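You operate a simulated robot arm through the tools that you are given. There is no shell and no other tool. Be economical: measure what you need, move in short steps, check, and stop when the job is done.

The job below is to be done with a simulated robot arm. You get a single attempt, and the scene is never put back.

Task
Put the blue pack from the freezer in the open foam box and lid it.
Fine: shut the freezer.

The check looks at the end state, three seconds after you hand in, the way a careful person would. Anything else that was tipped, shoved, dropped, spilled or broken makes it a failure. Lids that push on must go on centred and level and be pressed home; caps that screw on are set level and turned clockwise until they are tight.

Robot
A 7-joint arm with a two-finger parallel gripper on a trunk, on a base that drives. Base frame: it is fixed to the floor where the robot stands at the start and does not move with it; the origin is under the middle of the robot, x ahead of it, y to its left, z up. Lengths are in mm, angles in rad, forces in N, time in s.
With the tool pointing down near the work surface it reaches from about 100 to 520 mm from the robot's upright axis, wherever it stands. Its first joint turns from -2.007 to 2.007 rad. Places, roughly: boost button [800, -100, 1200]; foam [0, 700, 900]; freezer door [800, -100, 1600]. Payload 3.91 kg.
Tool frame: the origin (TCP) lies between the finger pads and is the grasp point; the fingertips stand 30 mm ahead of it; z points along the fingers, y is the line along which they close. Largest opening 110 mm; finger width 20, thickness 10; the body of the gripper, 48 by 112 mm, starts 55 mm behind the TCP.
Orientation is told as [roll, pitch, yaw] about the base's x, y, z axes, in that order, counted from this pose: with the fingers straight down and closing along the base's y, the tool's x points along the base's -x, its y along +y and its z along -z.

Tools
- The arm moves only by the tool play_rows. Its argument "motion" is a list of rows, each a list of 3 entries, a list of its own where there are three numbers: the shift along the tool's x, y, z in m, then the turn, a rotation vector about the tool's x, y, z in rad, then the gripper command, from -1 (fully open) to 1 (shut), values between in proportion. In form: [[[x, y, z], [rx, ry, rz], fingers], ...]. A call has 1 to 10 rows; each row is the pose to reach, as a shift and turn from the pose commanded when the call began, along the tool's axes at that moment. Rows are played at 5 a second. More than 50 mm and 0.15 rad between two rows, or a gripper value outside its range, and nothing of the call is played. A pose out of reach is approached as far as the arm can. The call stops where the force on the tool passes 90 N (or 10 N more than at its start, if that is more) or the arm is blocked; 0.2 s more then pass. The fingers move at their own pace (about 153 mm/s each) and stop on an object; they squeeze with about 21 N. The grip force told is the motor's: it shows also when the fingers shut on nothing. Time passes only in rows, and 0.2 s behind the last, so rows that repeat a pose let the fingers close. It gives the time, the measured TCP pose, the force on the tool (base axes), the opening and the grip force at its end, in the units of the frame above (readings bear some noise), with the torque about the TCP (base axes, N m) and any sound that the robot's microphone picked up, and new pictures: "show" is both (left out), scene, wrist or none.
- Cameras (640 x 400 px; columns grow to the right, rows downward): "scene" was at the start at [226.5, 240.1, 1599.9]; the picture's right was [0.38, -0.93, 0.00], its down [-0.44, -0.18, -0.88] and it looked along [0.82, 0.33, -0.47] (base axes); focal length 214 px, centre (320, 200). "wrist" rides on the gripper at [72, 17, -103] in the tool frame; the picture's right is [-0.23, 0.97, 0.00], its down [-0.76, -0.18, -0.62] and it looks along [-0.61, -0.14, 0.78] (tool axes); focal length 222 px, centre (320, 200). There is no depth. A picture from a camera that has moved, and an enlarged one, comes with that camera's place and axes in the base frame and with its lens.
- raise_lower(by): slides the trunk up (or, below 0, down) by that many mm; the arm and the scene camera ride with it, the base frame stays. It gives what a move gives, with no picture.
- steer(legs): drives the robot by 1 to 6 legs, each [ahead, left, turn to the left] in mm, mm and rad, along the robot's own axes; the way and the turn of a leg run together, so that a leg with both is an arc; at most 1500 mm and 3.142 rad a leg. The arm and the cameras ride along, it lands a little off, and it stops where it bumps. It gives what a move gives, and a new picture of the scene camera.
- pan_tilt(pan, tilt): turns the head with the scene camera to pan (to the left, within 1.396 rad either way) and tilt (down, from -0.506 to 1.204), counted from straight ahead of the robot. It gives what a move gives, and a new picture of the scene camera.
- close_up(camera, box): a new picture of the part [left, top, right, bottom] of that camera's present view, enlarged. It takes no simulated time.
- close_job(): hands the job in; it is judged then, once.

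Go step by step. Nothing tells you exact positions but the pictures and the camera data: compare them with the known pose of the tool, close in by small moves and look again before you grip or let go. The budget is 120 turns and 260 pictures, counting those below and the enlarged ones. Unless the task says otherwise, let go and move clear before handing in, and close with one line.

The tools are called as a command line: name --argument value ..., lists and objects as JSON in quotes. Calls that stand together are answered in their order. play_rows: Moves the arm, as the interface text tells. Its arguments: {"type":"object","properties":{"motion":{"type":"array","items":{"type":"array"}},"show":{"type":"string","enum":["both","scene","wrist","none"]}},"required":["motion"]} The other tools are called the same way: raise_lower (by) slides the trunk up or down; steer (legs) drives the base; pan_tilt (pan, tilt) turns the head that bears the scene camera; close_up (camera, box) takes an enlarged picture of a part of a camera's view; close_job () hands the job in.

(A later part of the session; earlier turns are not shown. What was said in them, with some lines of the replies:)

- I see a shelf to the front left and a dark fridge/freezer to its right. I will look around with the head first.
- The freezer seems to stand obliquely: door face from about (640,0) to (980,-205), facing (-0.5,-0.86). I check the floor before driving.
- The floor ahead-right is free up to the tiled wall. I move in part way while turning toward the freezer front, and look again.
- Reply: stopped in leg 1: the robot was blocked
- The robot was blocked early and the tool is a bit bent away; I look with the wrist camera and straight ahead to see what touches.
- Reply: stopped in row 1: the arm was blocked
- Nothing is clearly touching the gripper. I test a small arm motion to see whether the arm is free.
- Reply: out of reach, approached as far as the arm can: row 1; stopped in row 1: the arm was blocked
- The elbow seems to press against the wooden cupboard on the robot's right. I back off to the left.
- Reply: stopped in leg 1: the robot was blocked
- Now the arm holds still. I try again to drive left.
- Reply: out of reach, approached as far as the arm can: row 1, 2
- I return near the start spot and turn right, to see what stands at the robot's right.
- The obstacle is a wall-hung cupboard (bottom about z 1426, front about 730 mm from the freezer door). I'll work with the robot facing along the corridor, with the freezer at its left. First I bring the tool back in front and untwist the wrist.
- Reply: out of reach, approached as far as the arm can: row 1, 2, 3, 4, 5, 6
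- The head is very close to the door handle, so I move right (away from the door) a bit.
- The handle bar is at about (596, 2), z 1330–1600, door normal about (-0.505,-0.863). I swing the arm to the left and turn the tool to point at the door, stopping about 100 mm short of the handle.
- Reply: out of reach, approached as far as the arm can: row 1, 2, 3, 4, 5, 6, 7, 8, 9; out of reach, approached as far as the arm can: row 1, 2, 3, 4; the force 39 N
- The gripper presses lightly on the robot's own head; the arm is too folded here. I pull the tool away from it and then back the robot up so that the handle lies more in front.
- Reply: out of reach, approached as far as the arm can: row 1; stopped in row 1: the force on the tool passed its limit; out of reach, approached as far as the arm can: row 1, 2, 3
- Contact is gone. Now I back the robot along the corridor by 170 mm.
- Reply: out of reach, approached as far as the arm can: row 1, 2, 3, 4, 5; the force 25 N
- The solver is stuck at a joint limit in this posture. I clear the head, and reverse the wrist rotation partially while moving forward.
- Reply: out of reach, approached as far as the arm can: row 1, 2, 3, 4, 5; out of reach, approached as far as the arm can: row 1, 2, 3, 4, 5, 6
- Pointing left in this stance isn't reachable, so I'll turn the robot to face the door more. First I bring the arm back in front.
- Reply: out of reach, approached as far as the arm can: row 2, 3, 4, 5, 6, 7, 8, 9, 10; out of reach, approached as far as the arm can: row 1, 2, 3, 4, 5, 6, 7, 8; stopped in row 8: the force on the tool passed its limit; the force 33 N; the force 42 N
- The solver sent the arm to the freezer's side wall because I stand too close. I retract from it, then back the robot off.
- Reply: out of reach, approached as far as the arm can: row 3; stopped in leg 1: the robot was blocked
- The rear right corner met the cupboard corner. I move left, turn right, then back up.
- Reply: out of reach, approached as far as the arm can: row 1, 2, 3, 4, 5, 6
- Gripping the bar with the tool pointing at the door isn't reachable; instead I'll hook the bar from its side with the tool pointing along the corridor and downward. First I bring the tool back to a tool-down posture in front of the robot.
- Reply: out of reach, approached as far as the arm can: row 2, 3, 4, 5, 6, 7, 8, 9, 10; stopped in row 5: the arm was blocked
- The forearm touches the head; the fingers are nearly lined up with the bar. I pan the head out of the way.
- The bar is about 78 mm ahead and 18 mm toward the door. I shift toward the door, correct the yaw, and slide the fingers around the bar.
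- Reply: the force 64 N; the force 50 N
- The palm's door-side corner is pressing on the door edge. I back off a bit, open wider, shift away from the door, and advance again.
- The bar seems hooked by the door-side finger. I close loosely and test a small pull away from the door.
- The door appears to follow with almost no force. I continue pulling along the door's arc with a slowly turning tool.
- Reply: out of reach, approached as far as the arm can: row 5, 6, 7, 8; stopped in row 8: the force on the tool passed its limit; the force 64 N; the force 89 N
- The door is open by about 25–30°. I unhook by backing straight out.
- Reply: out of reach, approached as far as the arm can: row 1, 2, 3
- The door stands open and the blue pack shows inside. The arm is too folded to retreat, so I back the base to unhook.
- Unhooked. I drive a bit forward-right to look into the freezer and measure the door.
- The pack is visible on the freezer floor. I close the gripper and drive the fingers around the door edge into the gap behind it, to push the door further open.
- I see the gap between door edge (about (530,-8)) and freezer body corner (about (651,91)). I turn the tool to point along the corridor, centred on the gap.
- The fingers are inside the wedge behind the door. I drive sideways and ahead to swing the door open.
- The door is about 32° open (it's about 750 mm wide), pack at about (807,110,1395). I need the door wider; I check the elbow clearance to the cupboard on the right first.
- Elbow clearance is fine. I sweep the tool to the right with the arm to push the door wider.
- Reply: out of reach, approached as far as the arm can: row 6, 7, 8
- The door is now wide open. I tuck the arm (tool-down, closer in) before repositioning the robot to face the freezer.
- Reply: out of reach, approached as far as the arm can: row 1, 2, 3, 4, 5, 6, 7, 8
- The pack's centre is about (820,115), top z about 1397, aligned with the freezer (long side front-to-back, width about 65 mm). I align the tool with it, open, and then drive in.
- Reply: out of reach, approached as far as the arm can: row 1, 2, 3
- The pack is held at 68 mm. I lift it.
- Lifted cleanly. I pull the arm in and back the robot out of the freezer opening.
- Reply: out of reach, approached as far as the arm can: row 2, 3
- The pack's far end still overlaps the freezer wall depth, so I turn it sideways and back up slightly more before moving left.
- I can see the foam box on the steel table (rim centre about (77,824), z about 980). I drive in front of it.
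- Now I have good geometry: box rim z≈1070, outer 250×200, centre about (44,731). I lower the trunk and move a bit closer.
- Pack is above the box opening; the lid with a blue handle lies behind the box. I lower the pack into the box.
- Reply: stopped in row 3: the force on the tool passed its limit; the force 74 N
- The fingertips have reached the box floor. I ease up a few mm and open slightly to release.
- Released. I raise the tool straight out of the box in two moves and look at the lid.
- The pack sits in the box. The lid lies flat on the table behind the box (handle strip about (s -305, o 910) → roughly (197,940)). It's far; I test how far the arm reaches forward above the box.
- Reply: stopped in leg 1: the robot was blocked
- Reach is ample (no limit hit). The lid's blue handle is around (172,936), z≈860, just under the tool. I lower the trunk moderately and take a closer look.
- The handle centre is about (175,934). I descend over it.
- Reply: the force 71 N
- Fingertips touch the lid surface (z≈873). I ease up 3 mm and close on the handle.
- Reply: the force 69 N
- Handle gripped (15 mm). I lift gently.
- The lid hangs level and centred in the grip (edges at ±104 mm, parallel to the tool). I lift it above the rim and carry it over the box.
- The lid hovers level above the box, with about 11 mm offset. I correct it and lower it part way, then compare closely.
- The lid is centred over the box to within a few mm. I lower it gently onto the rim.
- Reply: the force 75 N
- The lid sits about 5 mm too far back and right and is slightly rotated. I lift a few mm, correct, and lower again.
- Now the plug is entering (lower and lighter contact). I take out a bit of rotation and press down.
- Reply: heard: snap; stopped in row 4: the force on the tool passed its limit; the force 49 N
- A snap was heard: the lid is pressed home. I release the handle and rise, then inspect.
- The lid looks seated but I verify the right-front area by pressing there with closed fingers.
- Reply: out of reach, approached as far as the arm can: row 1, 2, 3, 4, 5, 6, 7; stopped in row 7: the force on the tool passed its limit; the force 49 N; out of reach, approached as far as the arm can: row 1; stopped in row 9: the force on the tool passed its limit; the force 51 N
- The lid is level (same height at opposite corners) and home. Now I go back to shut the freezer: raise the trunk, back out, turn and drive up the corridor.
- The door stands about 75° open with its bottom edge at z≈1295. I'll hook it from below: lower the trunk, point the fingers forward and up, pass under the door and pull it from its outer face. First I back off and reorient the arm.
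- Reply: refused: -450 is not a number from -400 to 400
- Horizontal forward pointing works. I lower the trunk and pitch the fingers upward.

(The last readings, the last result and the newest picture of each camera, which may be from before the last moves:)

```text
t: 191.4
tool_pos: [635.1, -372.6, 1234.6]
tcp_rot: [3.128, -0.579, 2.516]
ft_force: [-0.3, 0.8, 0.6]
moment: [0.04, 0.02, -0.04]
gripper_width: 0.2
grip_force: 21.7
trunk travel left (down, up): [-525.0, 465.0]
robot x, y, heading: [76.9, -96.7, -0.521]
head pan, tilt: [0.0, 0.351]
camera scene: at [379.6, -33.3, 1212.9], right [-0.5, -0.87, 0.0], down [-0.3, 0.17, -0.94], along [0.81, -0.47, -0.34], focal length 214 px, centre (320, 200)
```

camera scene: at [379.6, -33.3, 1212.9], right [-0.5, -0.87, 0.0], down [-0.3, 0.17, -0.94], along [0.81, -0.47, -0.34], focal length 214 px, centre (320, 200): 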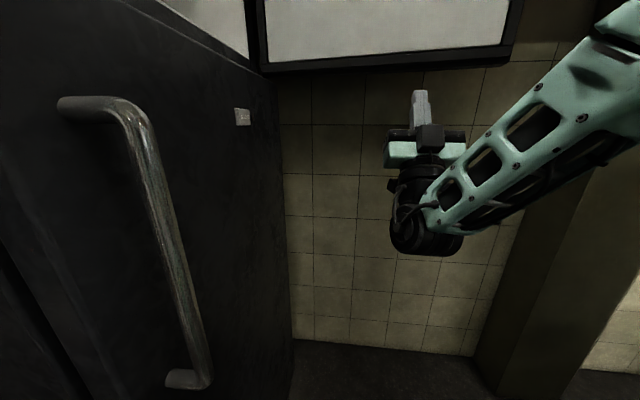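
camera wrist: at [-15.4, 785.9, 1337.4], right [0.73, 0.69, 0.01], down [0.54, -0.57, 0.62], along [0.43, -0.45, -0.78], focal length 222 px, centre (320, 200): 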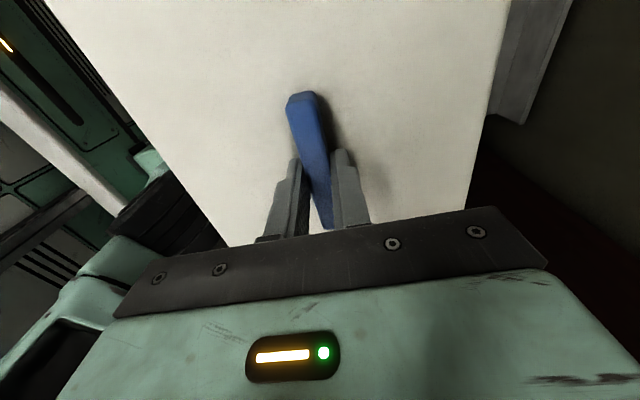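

The fingers now point up-forward, below the door's bottom edge (z≈1337). I drive under the door so the fingertips come up on its outer side.

steer --legs '[[0, -80, 0], [283, 0, 0]]'

raise_lower --by 118

pan_tilt --pan 0.0 --tilt 0.0

```text
t: 194.1
tool_pos: [841.3, -586.7, 1235.2]
tcp_rot: [3.128, -0.583, 2.51]
ft_force: [-0.6, -0.4, 1.3]
moment: [0.02, 0.01, 0.02]
gripper_width: 0.2
grip_force: 20.8
trunk travel left (down, up): [-525.0, 465.0]
robot x, y, heading: [276.6, -308.3, -0.526]
head pan, tilt: [0.0, 0.351]
camera scene: at [587.1, -246.0, 1212.9], right [-0.5, -0.87, 0.0], down [-0.3, 0.17, -0.94], along [0.81, -0.47, -0.34], focal length 214 px, centre (320, 200)
```

scene: 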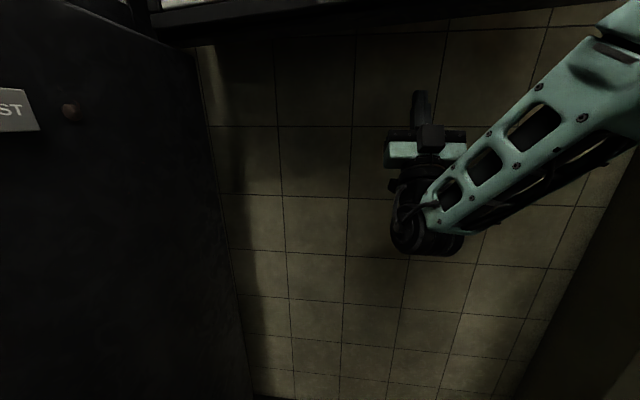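

```text
t: 195.6
tool_pos: [841.6, -587.6, 1352.6]
tcp_rot: [3.127, -0.583, 2.511]
ft_force: [0.1, 0.0, 0.7]
moment: [-0.03, 0.01, -0.02]
gripper_width: 0.2
grip_force: 21.3
trunk travel left (down, up): [-643.0, 347.0]
robot x, y, heading: [279.4, -305.4, -0.517]
head pan, tilt: [0.0, 0.351]
```

```text
t: 196.4
tool_pos: [840.8, -587.7, 1352.9]
tcp_rot: [3.128, -0.583, 2.511]
ft_force: [-0.1, 0.4, 0.5]
moment: [0.0, 0.02, 0.01]
gripper_width: 0.0
grip_force: 20.7
trunk travel left (down, up): [-643.0, 347.0]
robot x, y, heading: [278.9, -306.8, -0.525]
head pan, tilt: [0.0, 0.0]
camera scene: at [584.4, -244.5, 1363.3], right [-0.5, -0.87, 0.0], down [0.0, 0.0, -1.0], along [0.87, -0.5, 0.0], focal length 214 px, centre (320, 200)
```

scene: 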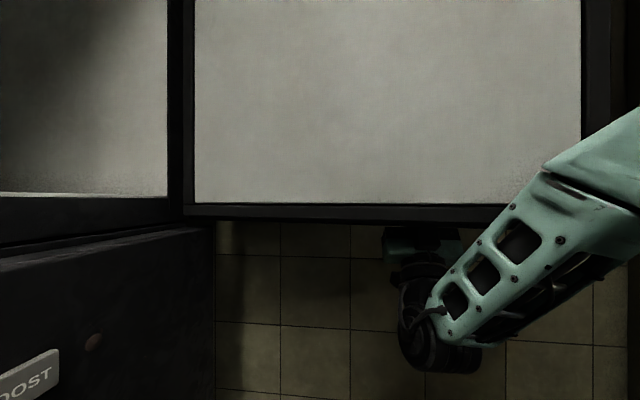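

The fingertips are behind the door. I pull it closed by driving back and to the left along the door's arc.

steer --legs '[[-110, 45, 0], [-100, 75, 0]]'

```text
t: 197.8
tool_pos: [769.3, -495.7, 1351.0]
tcp_rot: [3.129, -0.591, 2.501]
ft_force: [2.2, -1.0, -1.3]
moment: [-0.07, -0.11, -0.07]
gripper_width: 0.0
grip_force: 20.7
trunk travel left (down, up): [-643.0, 347.0]
robot x, y, heading: [207.8, -211.8, -0.526]
head pan, tilt: [0.0, 0.0]
stopped in leg 1: the robot was blocked; the commanded pose is now the measured one
camera scene: at [512.1, -150.4, 1363.3], right [-0.5, -0.87, 0.0], down [0.0, 0.0, -1.0], along [0.87, -0.5, 0.0], focal length 214 px, centre (320, 200)
```

scene: 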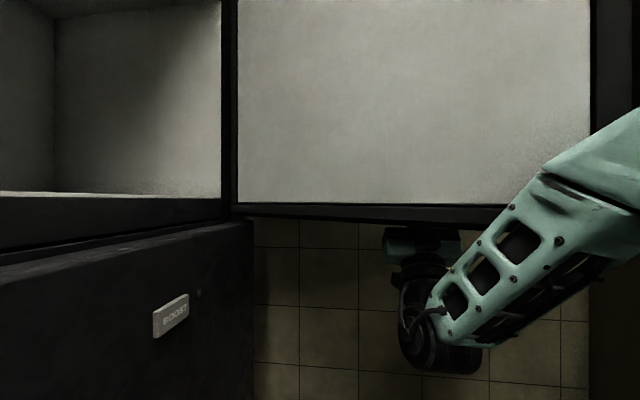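

steer --legs '[[-110, 60, 0]]'

```text
t: 199.1
tool_pos: [708.1, -390.5, 1349.4]
tcp_rot: [3.131, -0.591, 2.505]
ft_force: [4.1, 1.5, -21.4]
moment: [-1.2, -1.14, -0.31]
gripper_width: 0.0
grip_force: 21.2
trunk travel left (down, up): [-643.0, 347.0]
robot x, y, heading: [145.3, -109.1, -0.521]
head pan, tilt: [0.0, 0.0]
camera scene: at [449.8, -45.5, 1363.0], right [-0.5, -0.87, 0.0], down [0.0, 0.0, -1.0], along [0.87, -0.5, 0.0], focal length 214 px, centre (320, 200)
```

scene: 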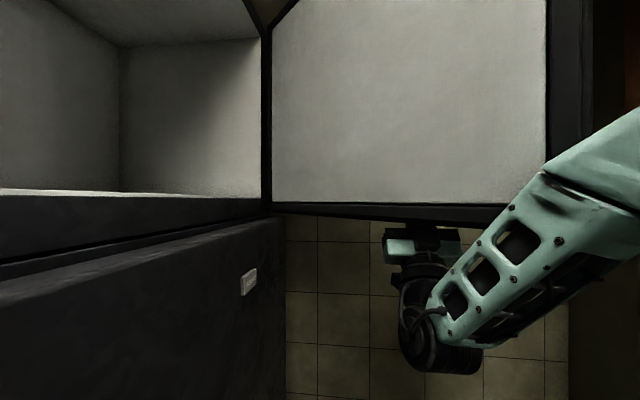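

It works; the door is about 50° open now. I continue along the arc.

steer --legs '[[-65, 60, 0]]'

steer --legs '[[-50, 85, 0]]'

```text
t: 200.0
tool_pos: [695.9, -361.1, 1346.9]
tcp_rot: [3.129, -0.612, 2.473]
ft_force: [4.9, -7.5, -5.8]
moment: [-0.28, -0.18, -0.08]
gripper_width: 0.0
grip_force: 21.7
trunk travel left (down, up): [-643.0, 347.0]
robot x, y, heading: [132.5, -71.0, -0.52]
head pan, tilt: [0.0, 0.0]
stopped in leg 1: the force on the tool passed its limit (the readings are from after the stop); the commanded pose is now the measured one
camera scene: at [436.5, -5.3, 1363.3], right [-0.5, -0.87, 0.0], down [0.0, 0.0, -1.0], along [0.87, -0.5, 0.0], focal length 214 px, centre (320, 200)
```

scene: 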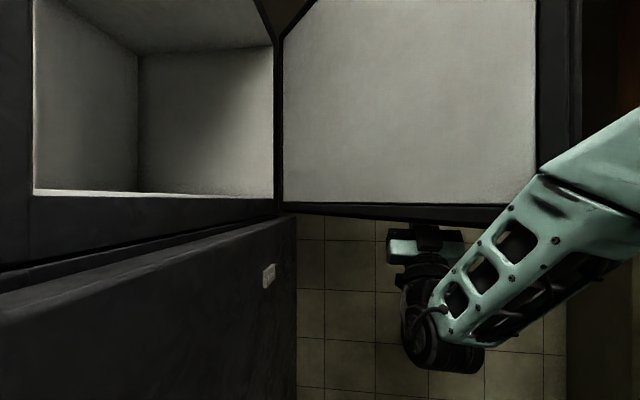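

```text
t: 200.8
tool_pos: [694.2, -353.0, 1346.1]
tcp_rot: [3.121, -0.615, 2.449]
ft_force: [-0.1, -4.3, -3.7]
moment: [-0.17, -0.05, 0.07]
gripper_width: 0.1
grip_force: 21.4
trunk travel left (down, up): [-643.0, 347.0]
robot x, y, heading: [136.1, -51.0, -0.522]
head pan, tilt: [0.0, 0.0]
stopped in leg 1: the robot was blocked; the commanded pose is now the measured one
camera scene: at [436.2, 11.9, 1363.4], right [-0.5, -0.87, 0.0], down [0.0, 0.0, -1.0], along [0.87, -0.5, 0.0], focal length 214 px, centre (320, 200)
```

scene: 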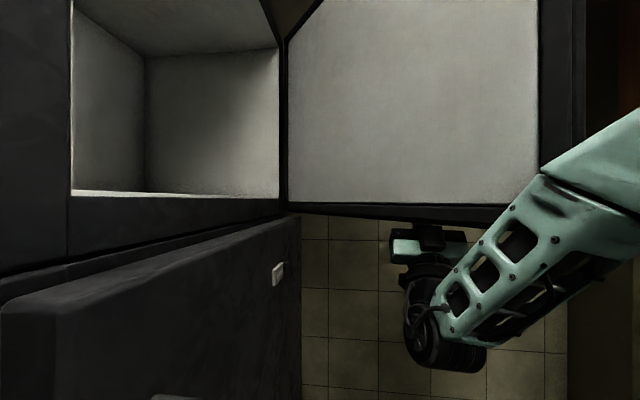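

The forearm meets the door's free edge. I drop the fingers below the door, shift to the right of its free edge, go forward under it, and then push from the outside.

raise_lower --by -118

steer --legs '[[-60, -100, 0], [0, -86, 0], [125, 0, 0]]'

raise_lower --by 125

pan_tilt --pan 0.0 --tilt 0.02

```text
t: 202.3
tool_pos: [693.1, -352.8, 1229.4]
tcp_rot: [3.122, -0.613, 2.451]
ft_force: [0.1, 0.3, -0.2]
moment: [-0.01, -0.03, -0.01]
gripper_width: 0.0
grip_force: 20.8
trunk travel left (down, up): [-525.0, 465.0]
robot x, y, heading: [134.3, -53.8, -0.526]
head pan, tilt: [0.0, 0.0]
```

```text
t: 205.0
tool_pos: [657.4, -543.6, 1229.1]
tcp_rot: [3.122, -0.613, 2.45]
ft_force: [-0.5, 0.3, 0.3]
moment: [-0.01, 0.01, 0.01]
gripper_width: 0.0
grip_force: 21.0
trunk travel left (down, up): [-525.0, 465.0]
robot x, y, heading: [93.5, -244.1, -0.522]
head pan, tilt: [0.0, 0.0]
camera scene: at [400.4, -180.6, 1245.3], right [-0.5, -0.87, 0.0], down [0.0, 0.0, -1.0], along [0.87, -0.5, 0.0], focal length 214 px, centre (320, 200)
```

scene: 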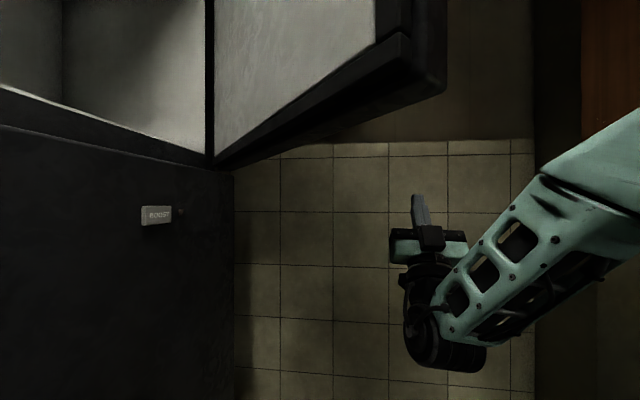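

```text
t: 206.6
tool_pos: [658.2, -545.3, 1353.1]
tcp_rot: [3.123, -0.612, 2.453]
ft_force: [0.3, 0.4, 0.7]
moment: [0.01, 0.02, 0.01]
gripper_width: 0.3
grip_force: 21.0
trunk travel left (down, up): [-650.0, 340.0]
robot x, y, heading: [99.7, -245.2, -0.521]
head pan, tilt: [0.0, 0.0]
```

```text
t: 207.2
tool_pos: [657.7, -545.6, 1352.8]
tcp_rot: [3.122, -0.61, 2.453]
ft_force: [-0.3, 0.6, 0.8]
moment: [-0.02, 0.03, 0.01]
gripper_width: 0.1
grip_force: 21.1
trunk travel left (down, up): [-650.0, 340.0]
robot x, y, heading: [94.1, -242.5, -0.519]
head pan, tilt: [0.0, 0.019]
camera scene: at [400.8, -180.8, 1368.6], right [-0.5, -0.87, 0.0], down [-0.02, 0.01, -1.0], along [0.87, -0.5, -0.02], focal length 214 px, centre (320, 200)
```

scene: 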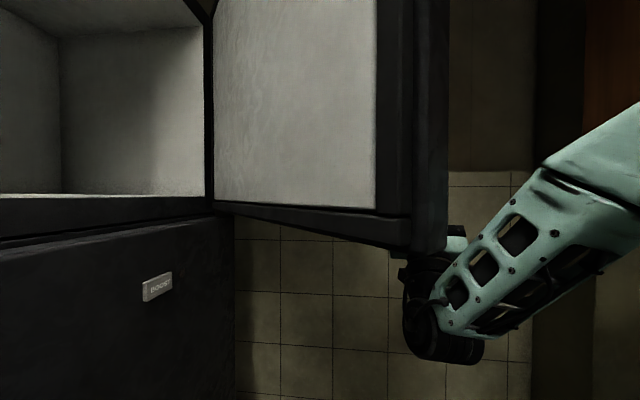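

The gripper is now outside the door near its free edge. I push toward the freezer.

steer --legs '[[0, 130, 0]]'

steer --legs '[[0, 90, 0]]'

```text
t: 208.3
tool_pos: [696.0, -469.9, 1352.7]
tcp_rot: [3.128, -0.619, 2.438]
ft_force: [0.4, 0.4, -1.6]
moment: [0.0, -0.01, -0.01]
gripper_width: 0.1
grip_force: 20.7
trunk travel left (down, up): [-650.0, 340.0]
robot x, y, heading: [142.0, -163.3, -0.527]
head pan, tilt: [0.0, 0.019]
stopped in leg 1: the robot was blocked; the commanded pose is now the measured one
camera scene: at [443.2, -102.5, 1369.3], right [-0.5, -0.87, 0.0], down [-0.01, 0.01, -1.0], along [0.87, -0.5, -0.02], focal length 214 px, centre (320, 200)
```

scene: 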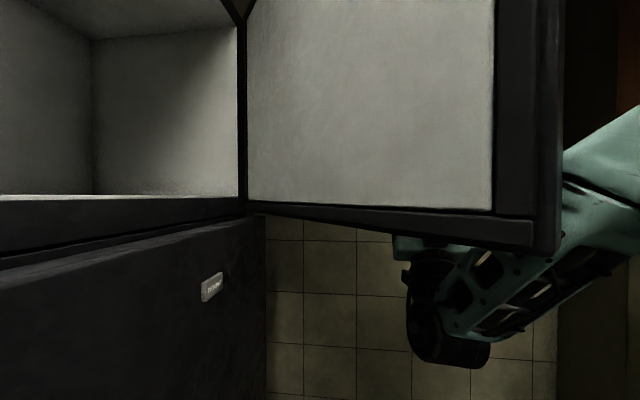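

```text
t: 209.1
tool_pos: [693.5, -467.7, 1350.9]
tcp_rot: [3.133, -0.625, 2.422]
ft_force: [0.2, 0.3, -0.2]
moment: [0.01, 0.0, 0.0]
gripper_width: 0.0
grip_force: 21.5
trunk travel left (down, up): [-650.0, 340.0]
robot x, y, heading: [142.8, -157.4, -0.526]
head pan, tilt: [0.0, 0.019]
stopped in leg 1: the robot was blocked; the commanded pose is now the measured one
camera scene: at [445.3, -95.2, 1369.7], right [-0.5, -0.86, 0.0], down [-0.01, 0.01, -1.0], along [0.86, -0.5, -0.02], focal length 214 px, centre (320, 200)
```

scene: 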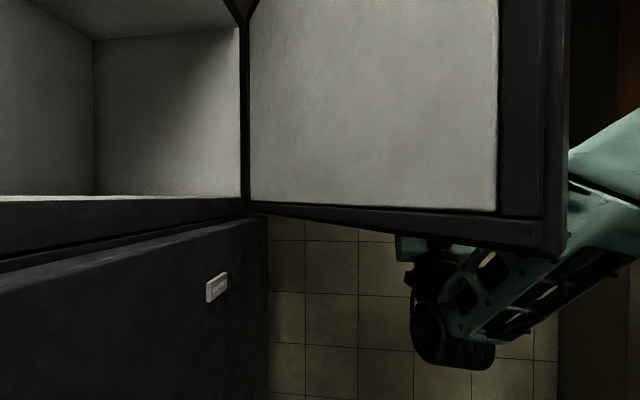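

Forearm and hand are both on the outer side now; I drive back to swing it.

steer --legs '[[-130, 20, 0]]'

steer --legs '[[-60, 80, 0]]'

```text
t: 210.4
tool_pos: [595.3, -383.0, 1349.4]
tcp_rot: [3.135, -0.626, 2.425]
ft_force: [0.8, 0.0, 0.3]
moment: [-0.01, 0.01, -0.01]
gripper_width: 0.0
grip_force: 21.3
trunk travel left (down, up): [-650.0, 340.0]
robot x, y, heading: [43.6, -72.2, -0.525]
head pan, tilt: [0.0, 0.019]
camera scene: at [346.4, -11.5, 1368.6], right [-0.5, -0.86, 0.0], down [-0.02, 0.01, -1.0], along [0.86, -0.5, -0.02], focal length 214 px, centre (320, 200)
```

scene: 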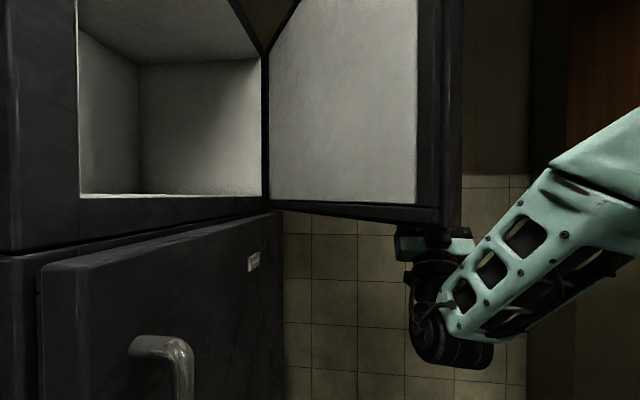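

```text
t: 211.6
tool_pos: [583.5, -282.4, 1349.4]
tcp_rot: [3.133, -0.624, 2.425]
ft_force: [-0.1, 0.5, -0.2]
moment: [-0.01, 0.01, 0.01]
gripper_width: 0.0
grip_force: 21.1
trunk travel left (down, up): [-650.0, 340.0]
robot x, y, heading: [35.3, 29.9, -0.53]
head pan, tilt: [0.0, 0.019]
camera scene: at [334.8, 88.4, 1368.6], right [-0.5, -0.86, 0.0], down [-0.02, 0.01, -1.0], along [0.86, -0.5, -0.02], focal length 214 px, centre (320, 200)
```

scene: 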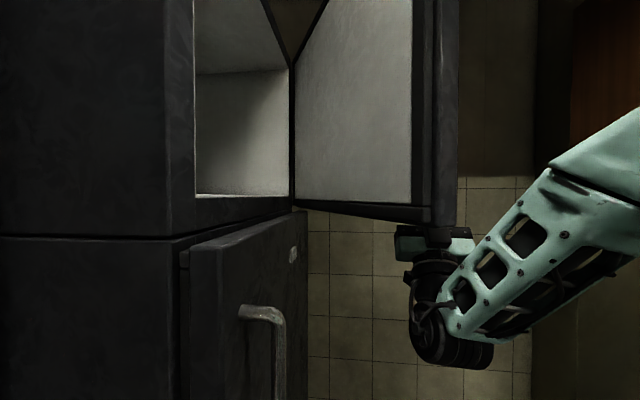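

The door is about 35° open. I continue pushing it toward closed.

steer --legs '[[-45, 70, 0], [-25, 70, 0]]'

raise_lower --by 200

pan_tilt --pan 0.1 --tilt 0.3

```text
t: 213.3
tool_pos: [594.0, -124.3, 1350.3]
tcp_rot: [3.134, -0.625, 2.421]
ft_force: [0.3, -0.4, 0.5]
moment: [0.03, -0.01, 0.01]
gripper_width: 0.1
grip_force: 21.1
trunk travel left (down, up): [-650.0, 340.0]
robot x, y, heading: [42.6, 188.0, -0.53]
head pan, tilt: [0.0, 0.019]
camera scene: at [345.2, 247.0, 1368.6], right [-0.5, -0.86, 0.0], down [-0.02, 0.01, -1.0], along [0.86, -0.5, -0.02], focal length 214 px, centre (320, 200)
```

scene: 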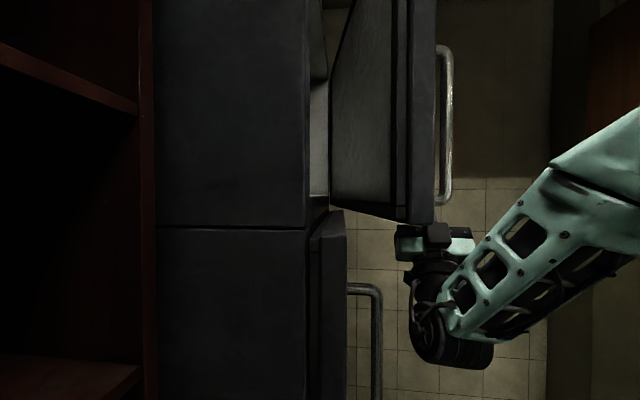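

```text
t: 213.8
tool_pos: [594.6, -124.0, 1355.1]
tcp_rot: [-3.126, -0.652, 2.409]
ft_force: [-0.3, 0.0, -11.4]
moment: [-0.56, -0.21, 0.0]
gripper_width: 0.0
grip_force: 20.9
trunk travel left (down, up): [-666.0, 324.0]
robot x, y, heading: [39.1, 184.2, -0.531]
head pan, tilt: [0.0, 0.019]
stopped: the force on the tool passed its limit (the readings are from after the stop); the commanded pose is now the measured one
```

```text
t: 214.6
tool_pos: [595.3, -123.2, 1355.3]
tcp_rot: [-3.125, -0.649, 2.412]
ft_force: [-0.8, 0.6, -15.0]
moment: [-0.77, -0.3, 0.03]
gripper_width: 0.0
grip_force: 21.0
trunk travel left (down, up): [-666.0, 324.0]
robot x, y, heading: [41.3, 184.8, -0.527]
head pan, tilt: [0.099, 0.3]
camera scene: at [352.0, 253.7, 1358.5], right [-0.42, -0.91, 0.0], down [-0.27, 0.12, -0.96], along [0.87, -0.4, -0.3], focal length 214 px, centre (320, 200)
```

scene: 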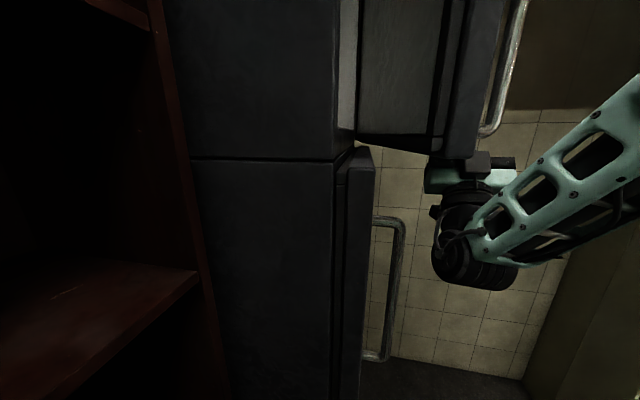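

The palm is under the door edge. I drop slightly, move right clear of it, raise in front of the door, and push.

raise_lower --by -30

steer --legs '[[0, -190, 0]]'

raise_lower --by 180

steer --legs '[[25, 130, 0]]'

```text
t: 215.4
tool_pos: [595.2, -123.5, 1326.8]
tcp_rot: [-3.127, -0.648, 2.411]
ft_force: [0.0, 0.0, 0.3]
moment: [-0.03, 0.01, 0.03]
gripper_width: 0.0
grip_force: 21.2
trunk travel left (down, up): [-636.0, 354.0]
robot x, y, heading: [47.7, 186.4, -0.532]
head pan, tilt: [0.099, 0.3]
```

```text
t: 216.9
tool_pos: [501.8, -282.4, 1326.0]
tcp_rot: [-3.126, -0.649, 2.421]
ft_force: [-0.9, 0.6, 1.0]
moment: [0.03, 0.03, -0.01]
gripper_width: 0.2
grip_force: 21.2
trunk travel left (down, up): [-636.0, 354.0]
robot x, y, heading: [-55.8, 22.7, -0.519]
head pan, tilt: [0.099, 0.3]
camera scene: at [256.5, 92.9, 1328.6], right [-0.41, -0.91, 0.0], down [-0.27, 0.12, -0.96], along [0.87, -0.39, -0.3], focal length 214 px, centre (320, 200)
```

scene: 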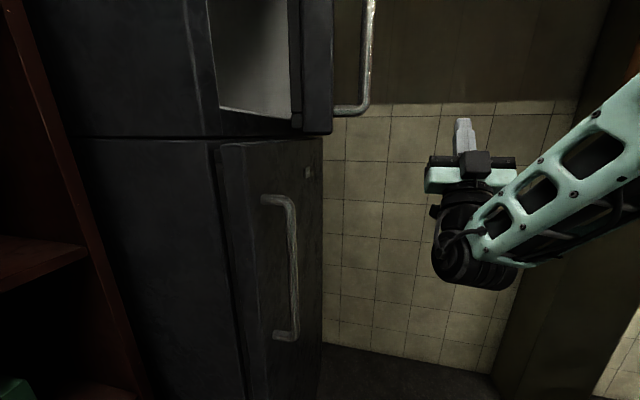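

```text
t: 218.9
tool_pos: [502.6, -282.8, 1506.7]
tcp_rot: [-3.127, -0.646, 2.42]
ft_force: [-1.2, -0.5, 0.3]
moment: [0.02, 0.01, -0.02]
gripper_width: 0.0
grip_force: 20.9
trunk travel left (down, up): [-816.0, 174.0]
robot x, y, heading: [-53.6, 22.9, -0.523]
head pan, tilt: [0.099, 0.3]
```

```text
t: 220.2
tool_pos: [588.7, -180.6, 1506.4]
tcp_rot: [-3.128, -0.648, 2.419]
ft_force: [-0.1, -0.6, -0.2]
moment: [0.0, 0.01, 0.02]
gripper_width: 0.0
grip_force: 20.7
trunk travel left (down, up): [-816.0, 174.0]
robot x, y, heading: [33.2, 121.9, -0.521]
head pan, tilt: [0.099, 0.3]
camera scene: at [342.9, 192.7, 1508.6], right [-0.41, -0.91, 0.0], down [-0.27, 0.12, -0.96], along [0.87, -0.39, -0.3], focal length 214 px, centre (320, 200)
```

scene: 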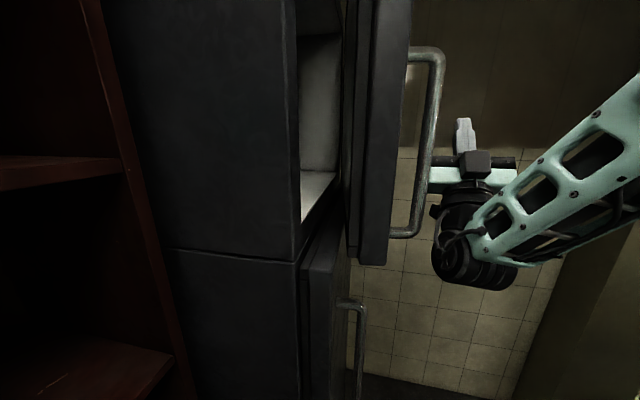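

The gripper now stands in front of the door by the handle. I drive left to push the door shut.

steer --legs '[[0, 150, 0]]'

```text
t: 221.6
tool_pos: [636.9, -102.1, 1512.4]
tcp_rot: [-3.121, -0.632, 2.412]
ft_force: [0.3, 0.4, 0.6]
moment: [0.0, 0.0, 0.0]
gripper_width: 0.3
grip_force: 21.0
trunk travel left (down, up): [-816.0, 174.0]
robot x, y, heading: [74.0, 182.8, -0.488]
head pan, tilt: [0.099, 0.3]
stopped in leg 1: the robot was blocked; the commanded pose is now the measured one
camera scene: at [375.6, 255.5, 1511.1], right [-0.38, -0.92, -0.01], down [-0.27, 0.12, -0.96], along [0.89, -0.36, -0.29], focal length 214 px, centre (320, 200)
```

scene: 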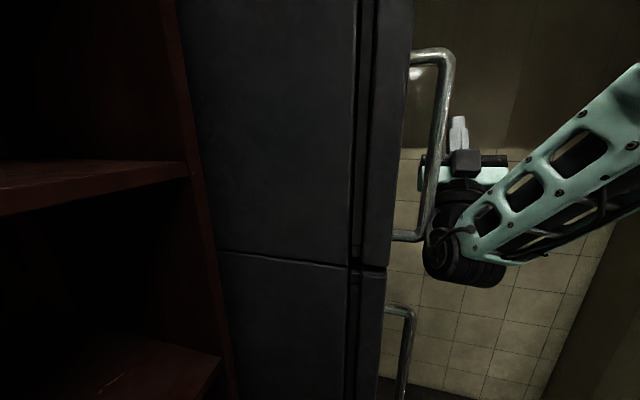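

The door looks shut. I check the seam closely and back away.

close_up --camera "scene" --box '[320, 140, 440, 300]'

steer --legs '[[0, -150, 0]]'

pan_tilt --pan 0.2 --tilt 0.2

```text
2.50 times, centred on (380, 220) of scene
camera zoom: at [375.6, 255.5, 1511.1], right [-0.38, -0.92, -0.01], down [-0.27, 0.12, -0.96], along [0.89, -0.36, -0.29], focal length 536 px, centre (170, 150)
```

zoom: 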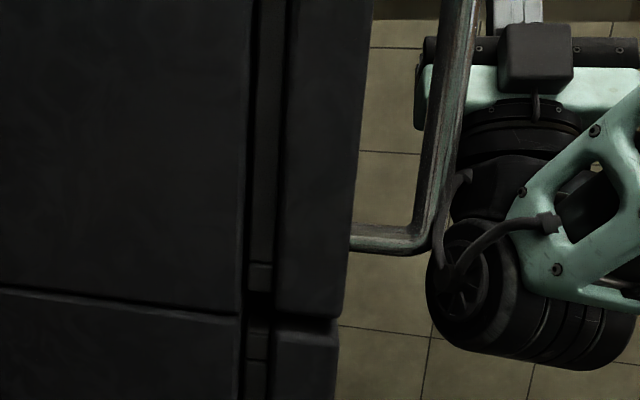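

```text
t: 223.0
tool_pos: [579.7, -221.6, 1506.8]
tcp_rot: [-3.114, -0.64, 2.43]
ft_force: [0.2, -0.3, 0.3]
moment: [0.01, 0.03, 0.0]
gripper_width: 0.0
grip_force: 21.2
trunk travel left (down, up): [-816.0, 174.0]
robot x, y, heading: [6.4, 52.9, -0.483]
head pan, tilt: [0.099, 0.3]
camera scene: at [315.6, 133.5, 1508.6], right [-0.38, -0.93, 0.0], down [-0.27, 0.11, -0.96], along [0.89, -0.36, -0.3], focal length 214 px, centre (320, 200)
```

scene: 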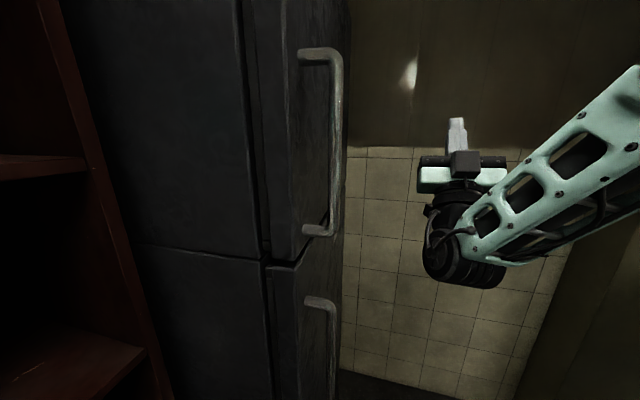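

```text
t: 223.6
tool_pos: [580.6, -222.0, 1506.2]
tcp_rot: [-3.114, -0.639, 2.43]
ft_force: [0.4, 0.2, -0.8]
moment: [0.02, -0.03, -0.02]
gripper_width: 0.0
grip_force: 21.0
trunk travel left (down, up): [-816.0, 174.0]
robot x, y, heading: [6.5, 51.6, -0.484]
head pan, tilt: [0.201, 0.201]
camera scene: at [318.4, 142.3, 1517.9], right [-0.28, -0.96, 0.0], down [-0.19, 0.06, -0.98], along [0.94, -0.28, -0.2], focal length 214 px, centre (320, 200)
```

scene: 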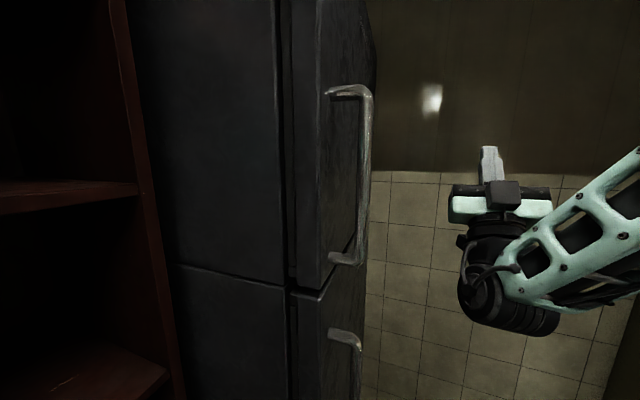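

The pack is in the foam box with the lid snapped on level, and the freezer door is shut in line with the door below. The arm is clear of everything, so I hand in.

close_job

```text
The job is handed in.
```

The blue pack is in the foam box, the lid is pressed home and level, and the freezer is shut. On the way, the robot or arm bumped the wall cupboard and the freezer's side, and the base nudged the table. I saw nothing shift or fall.
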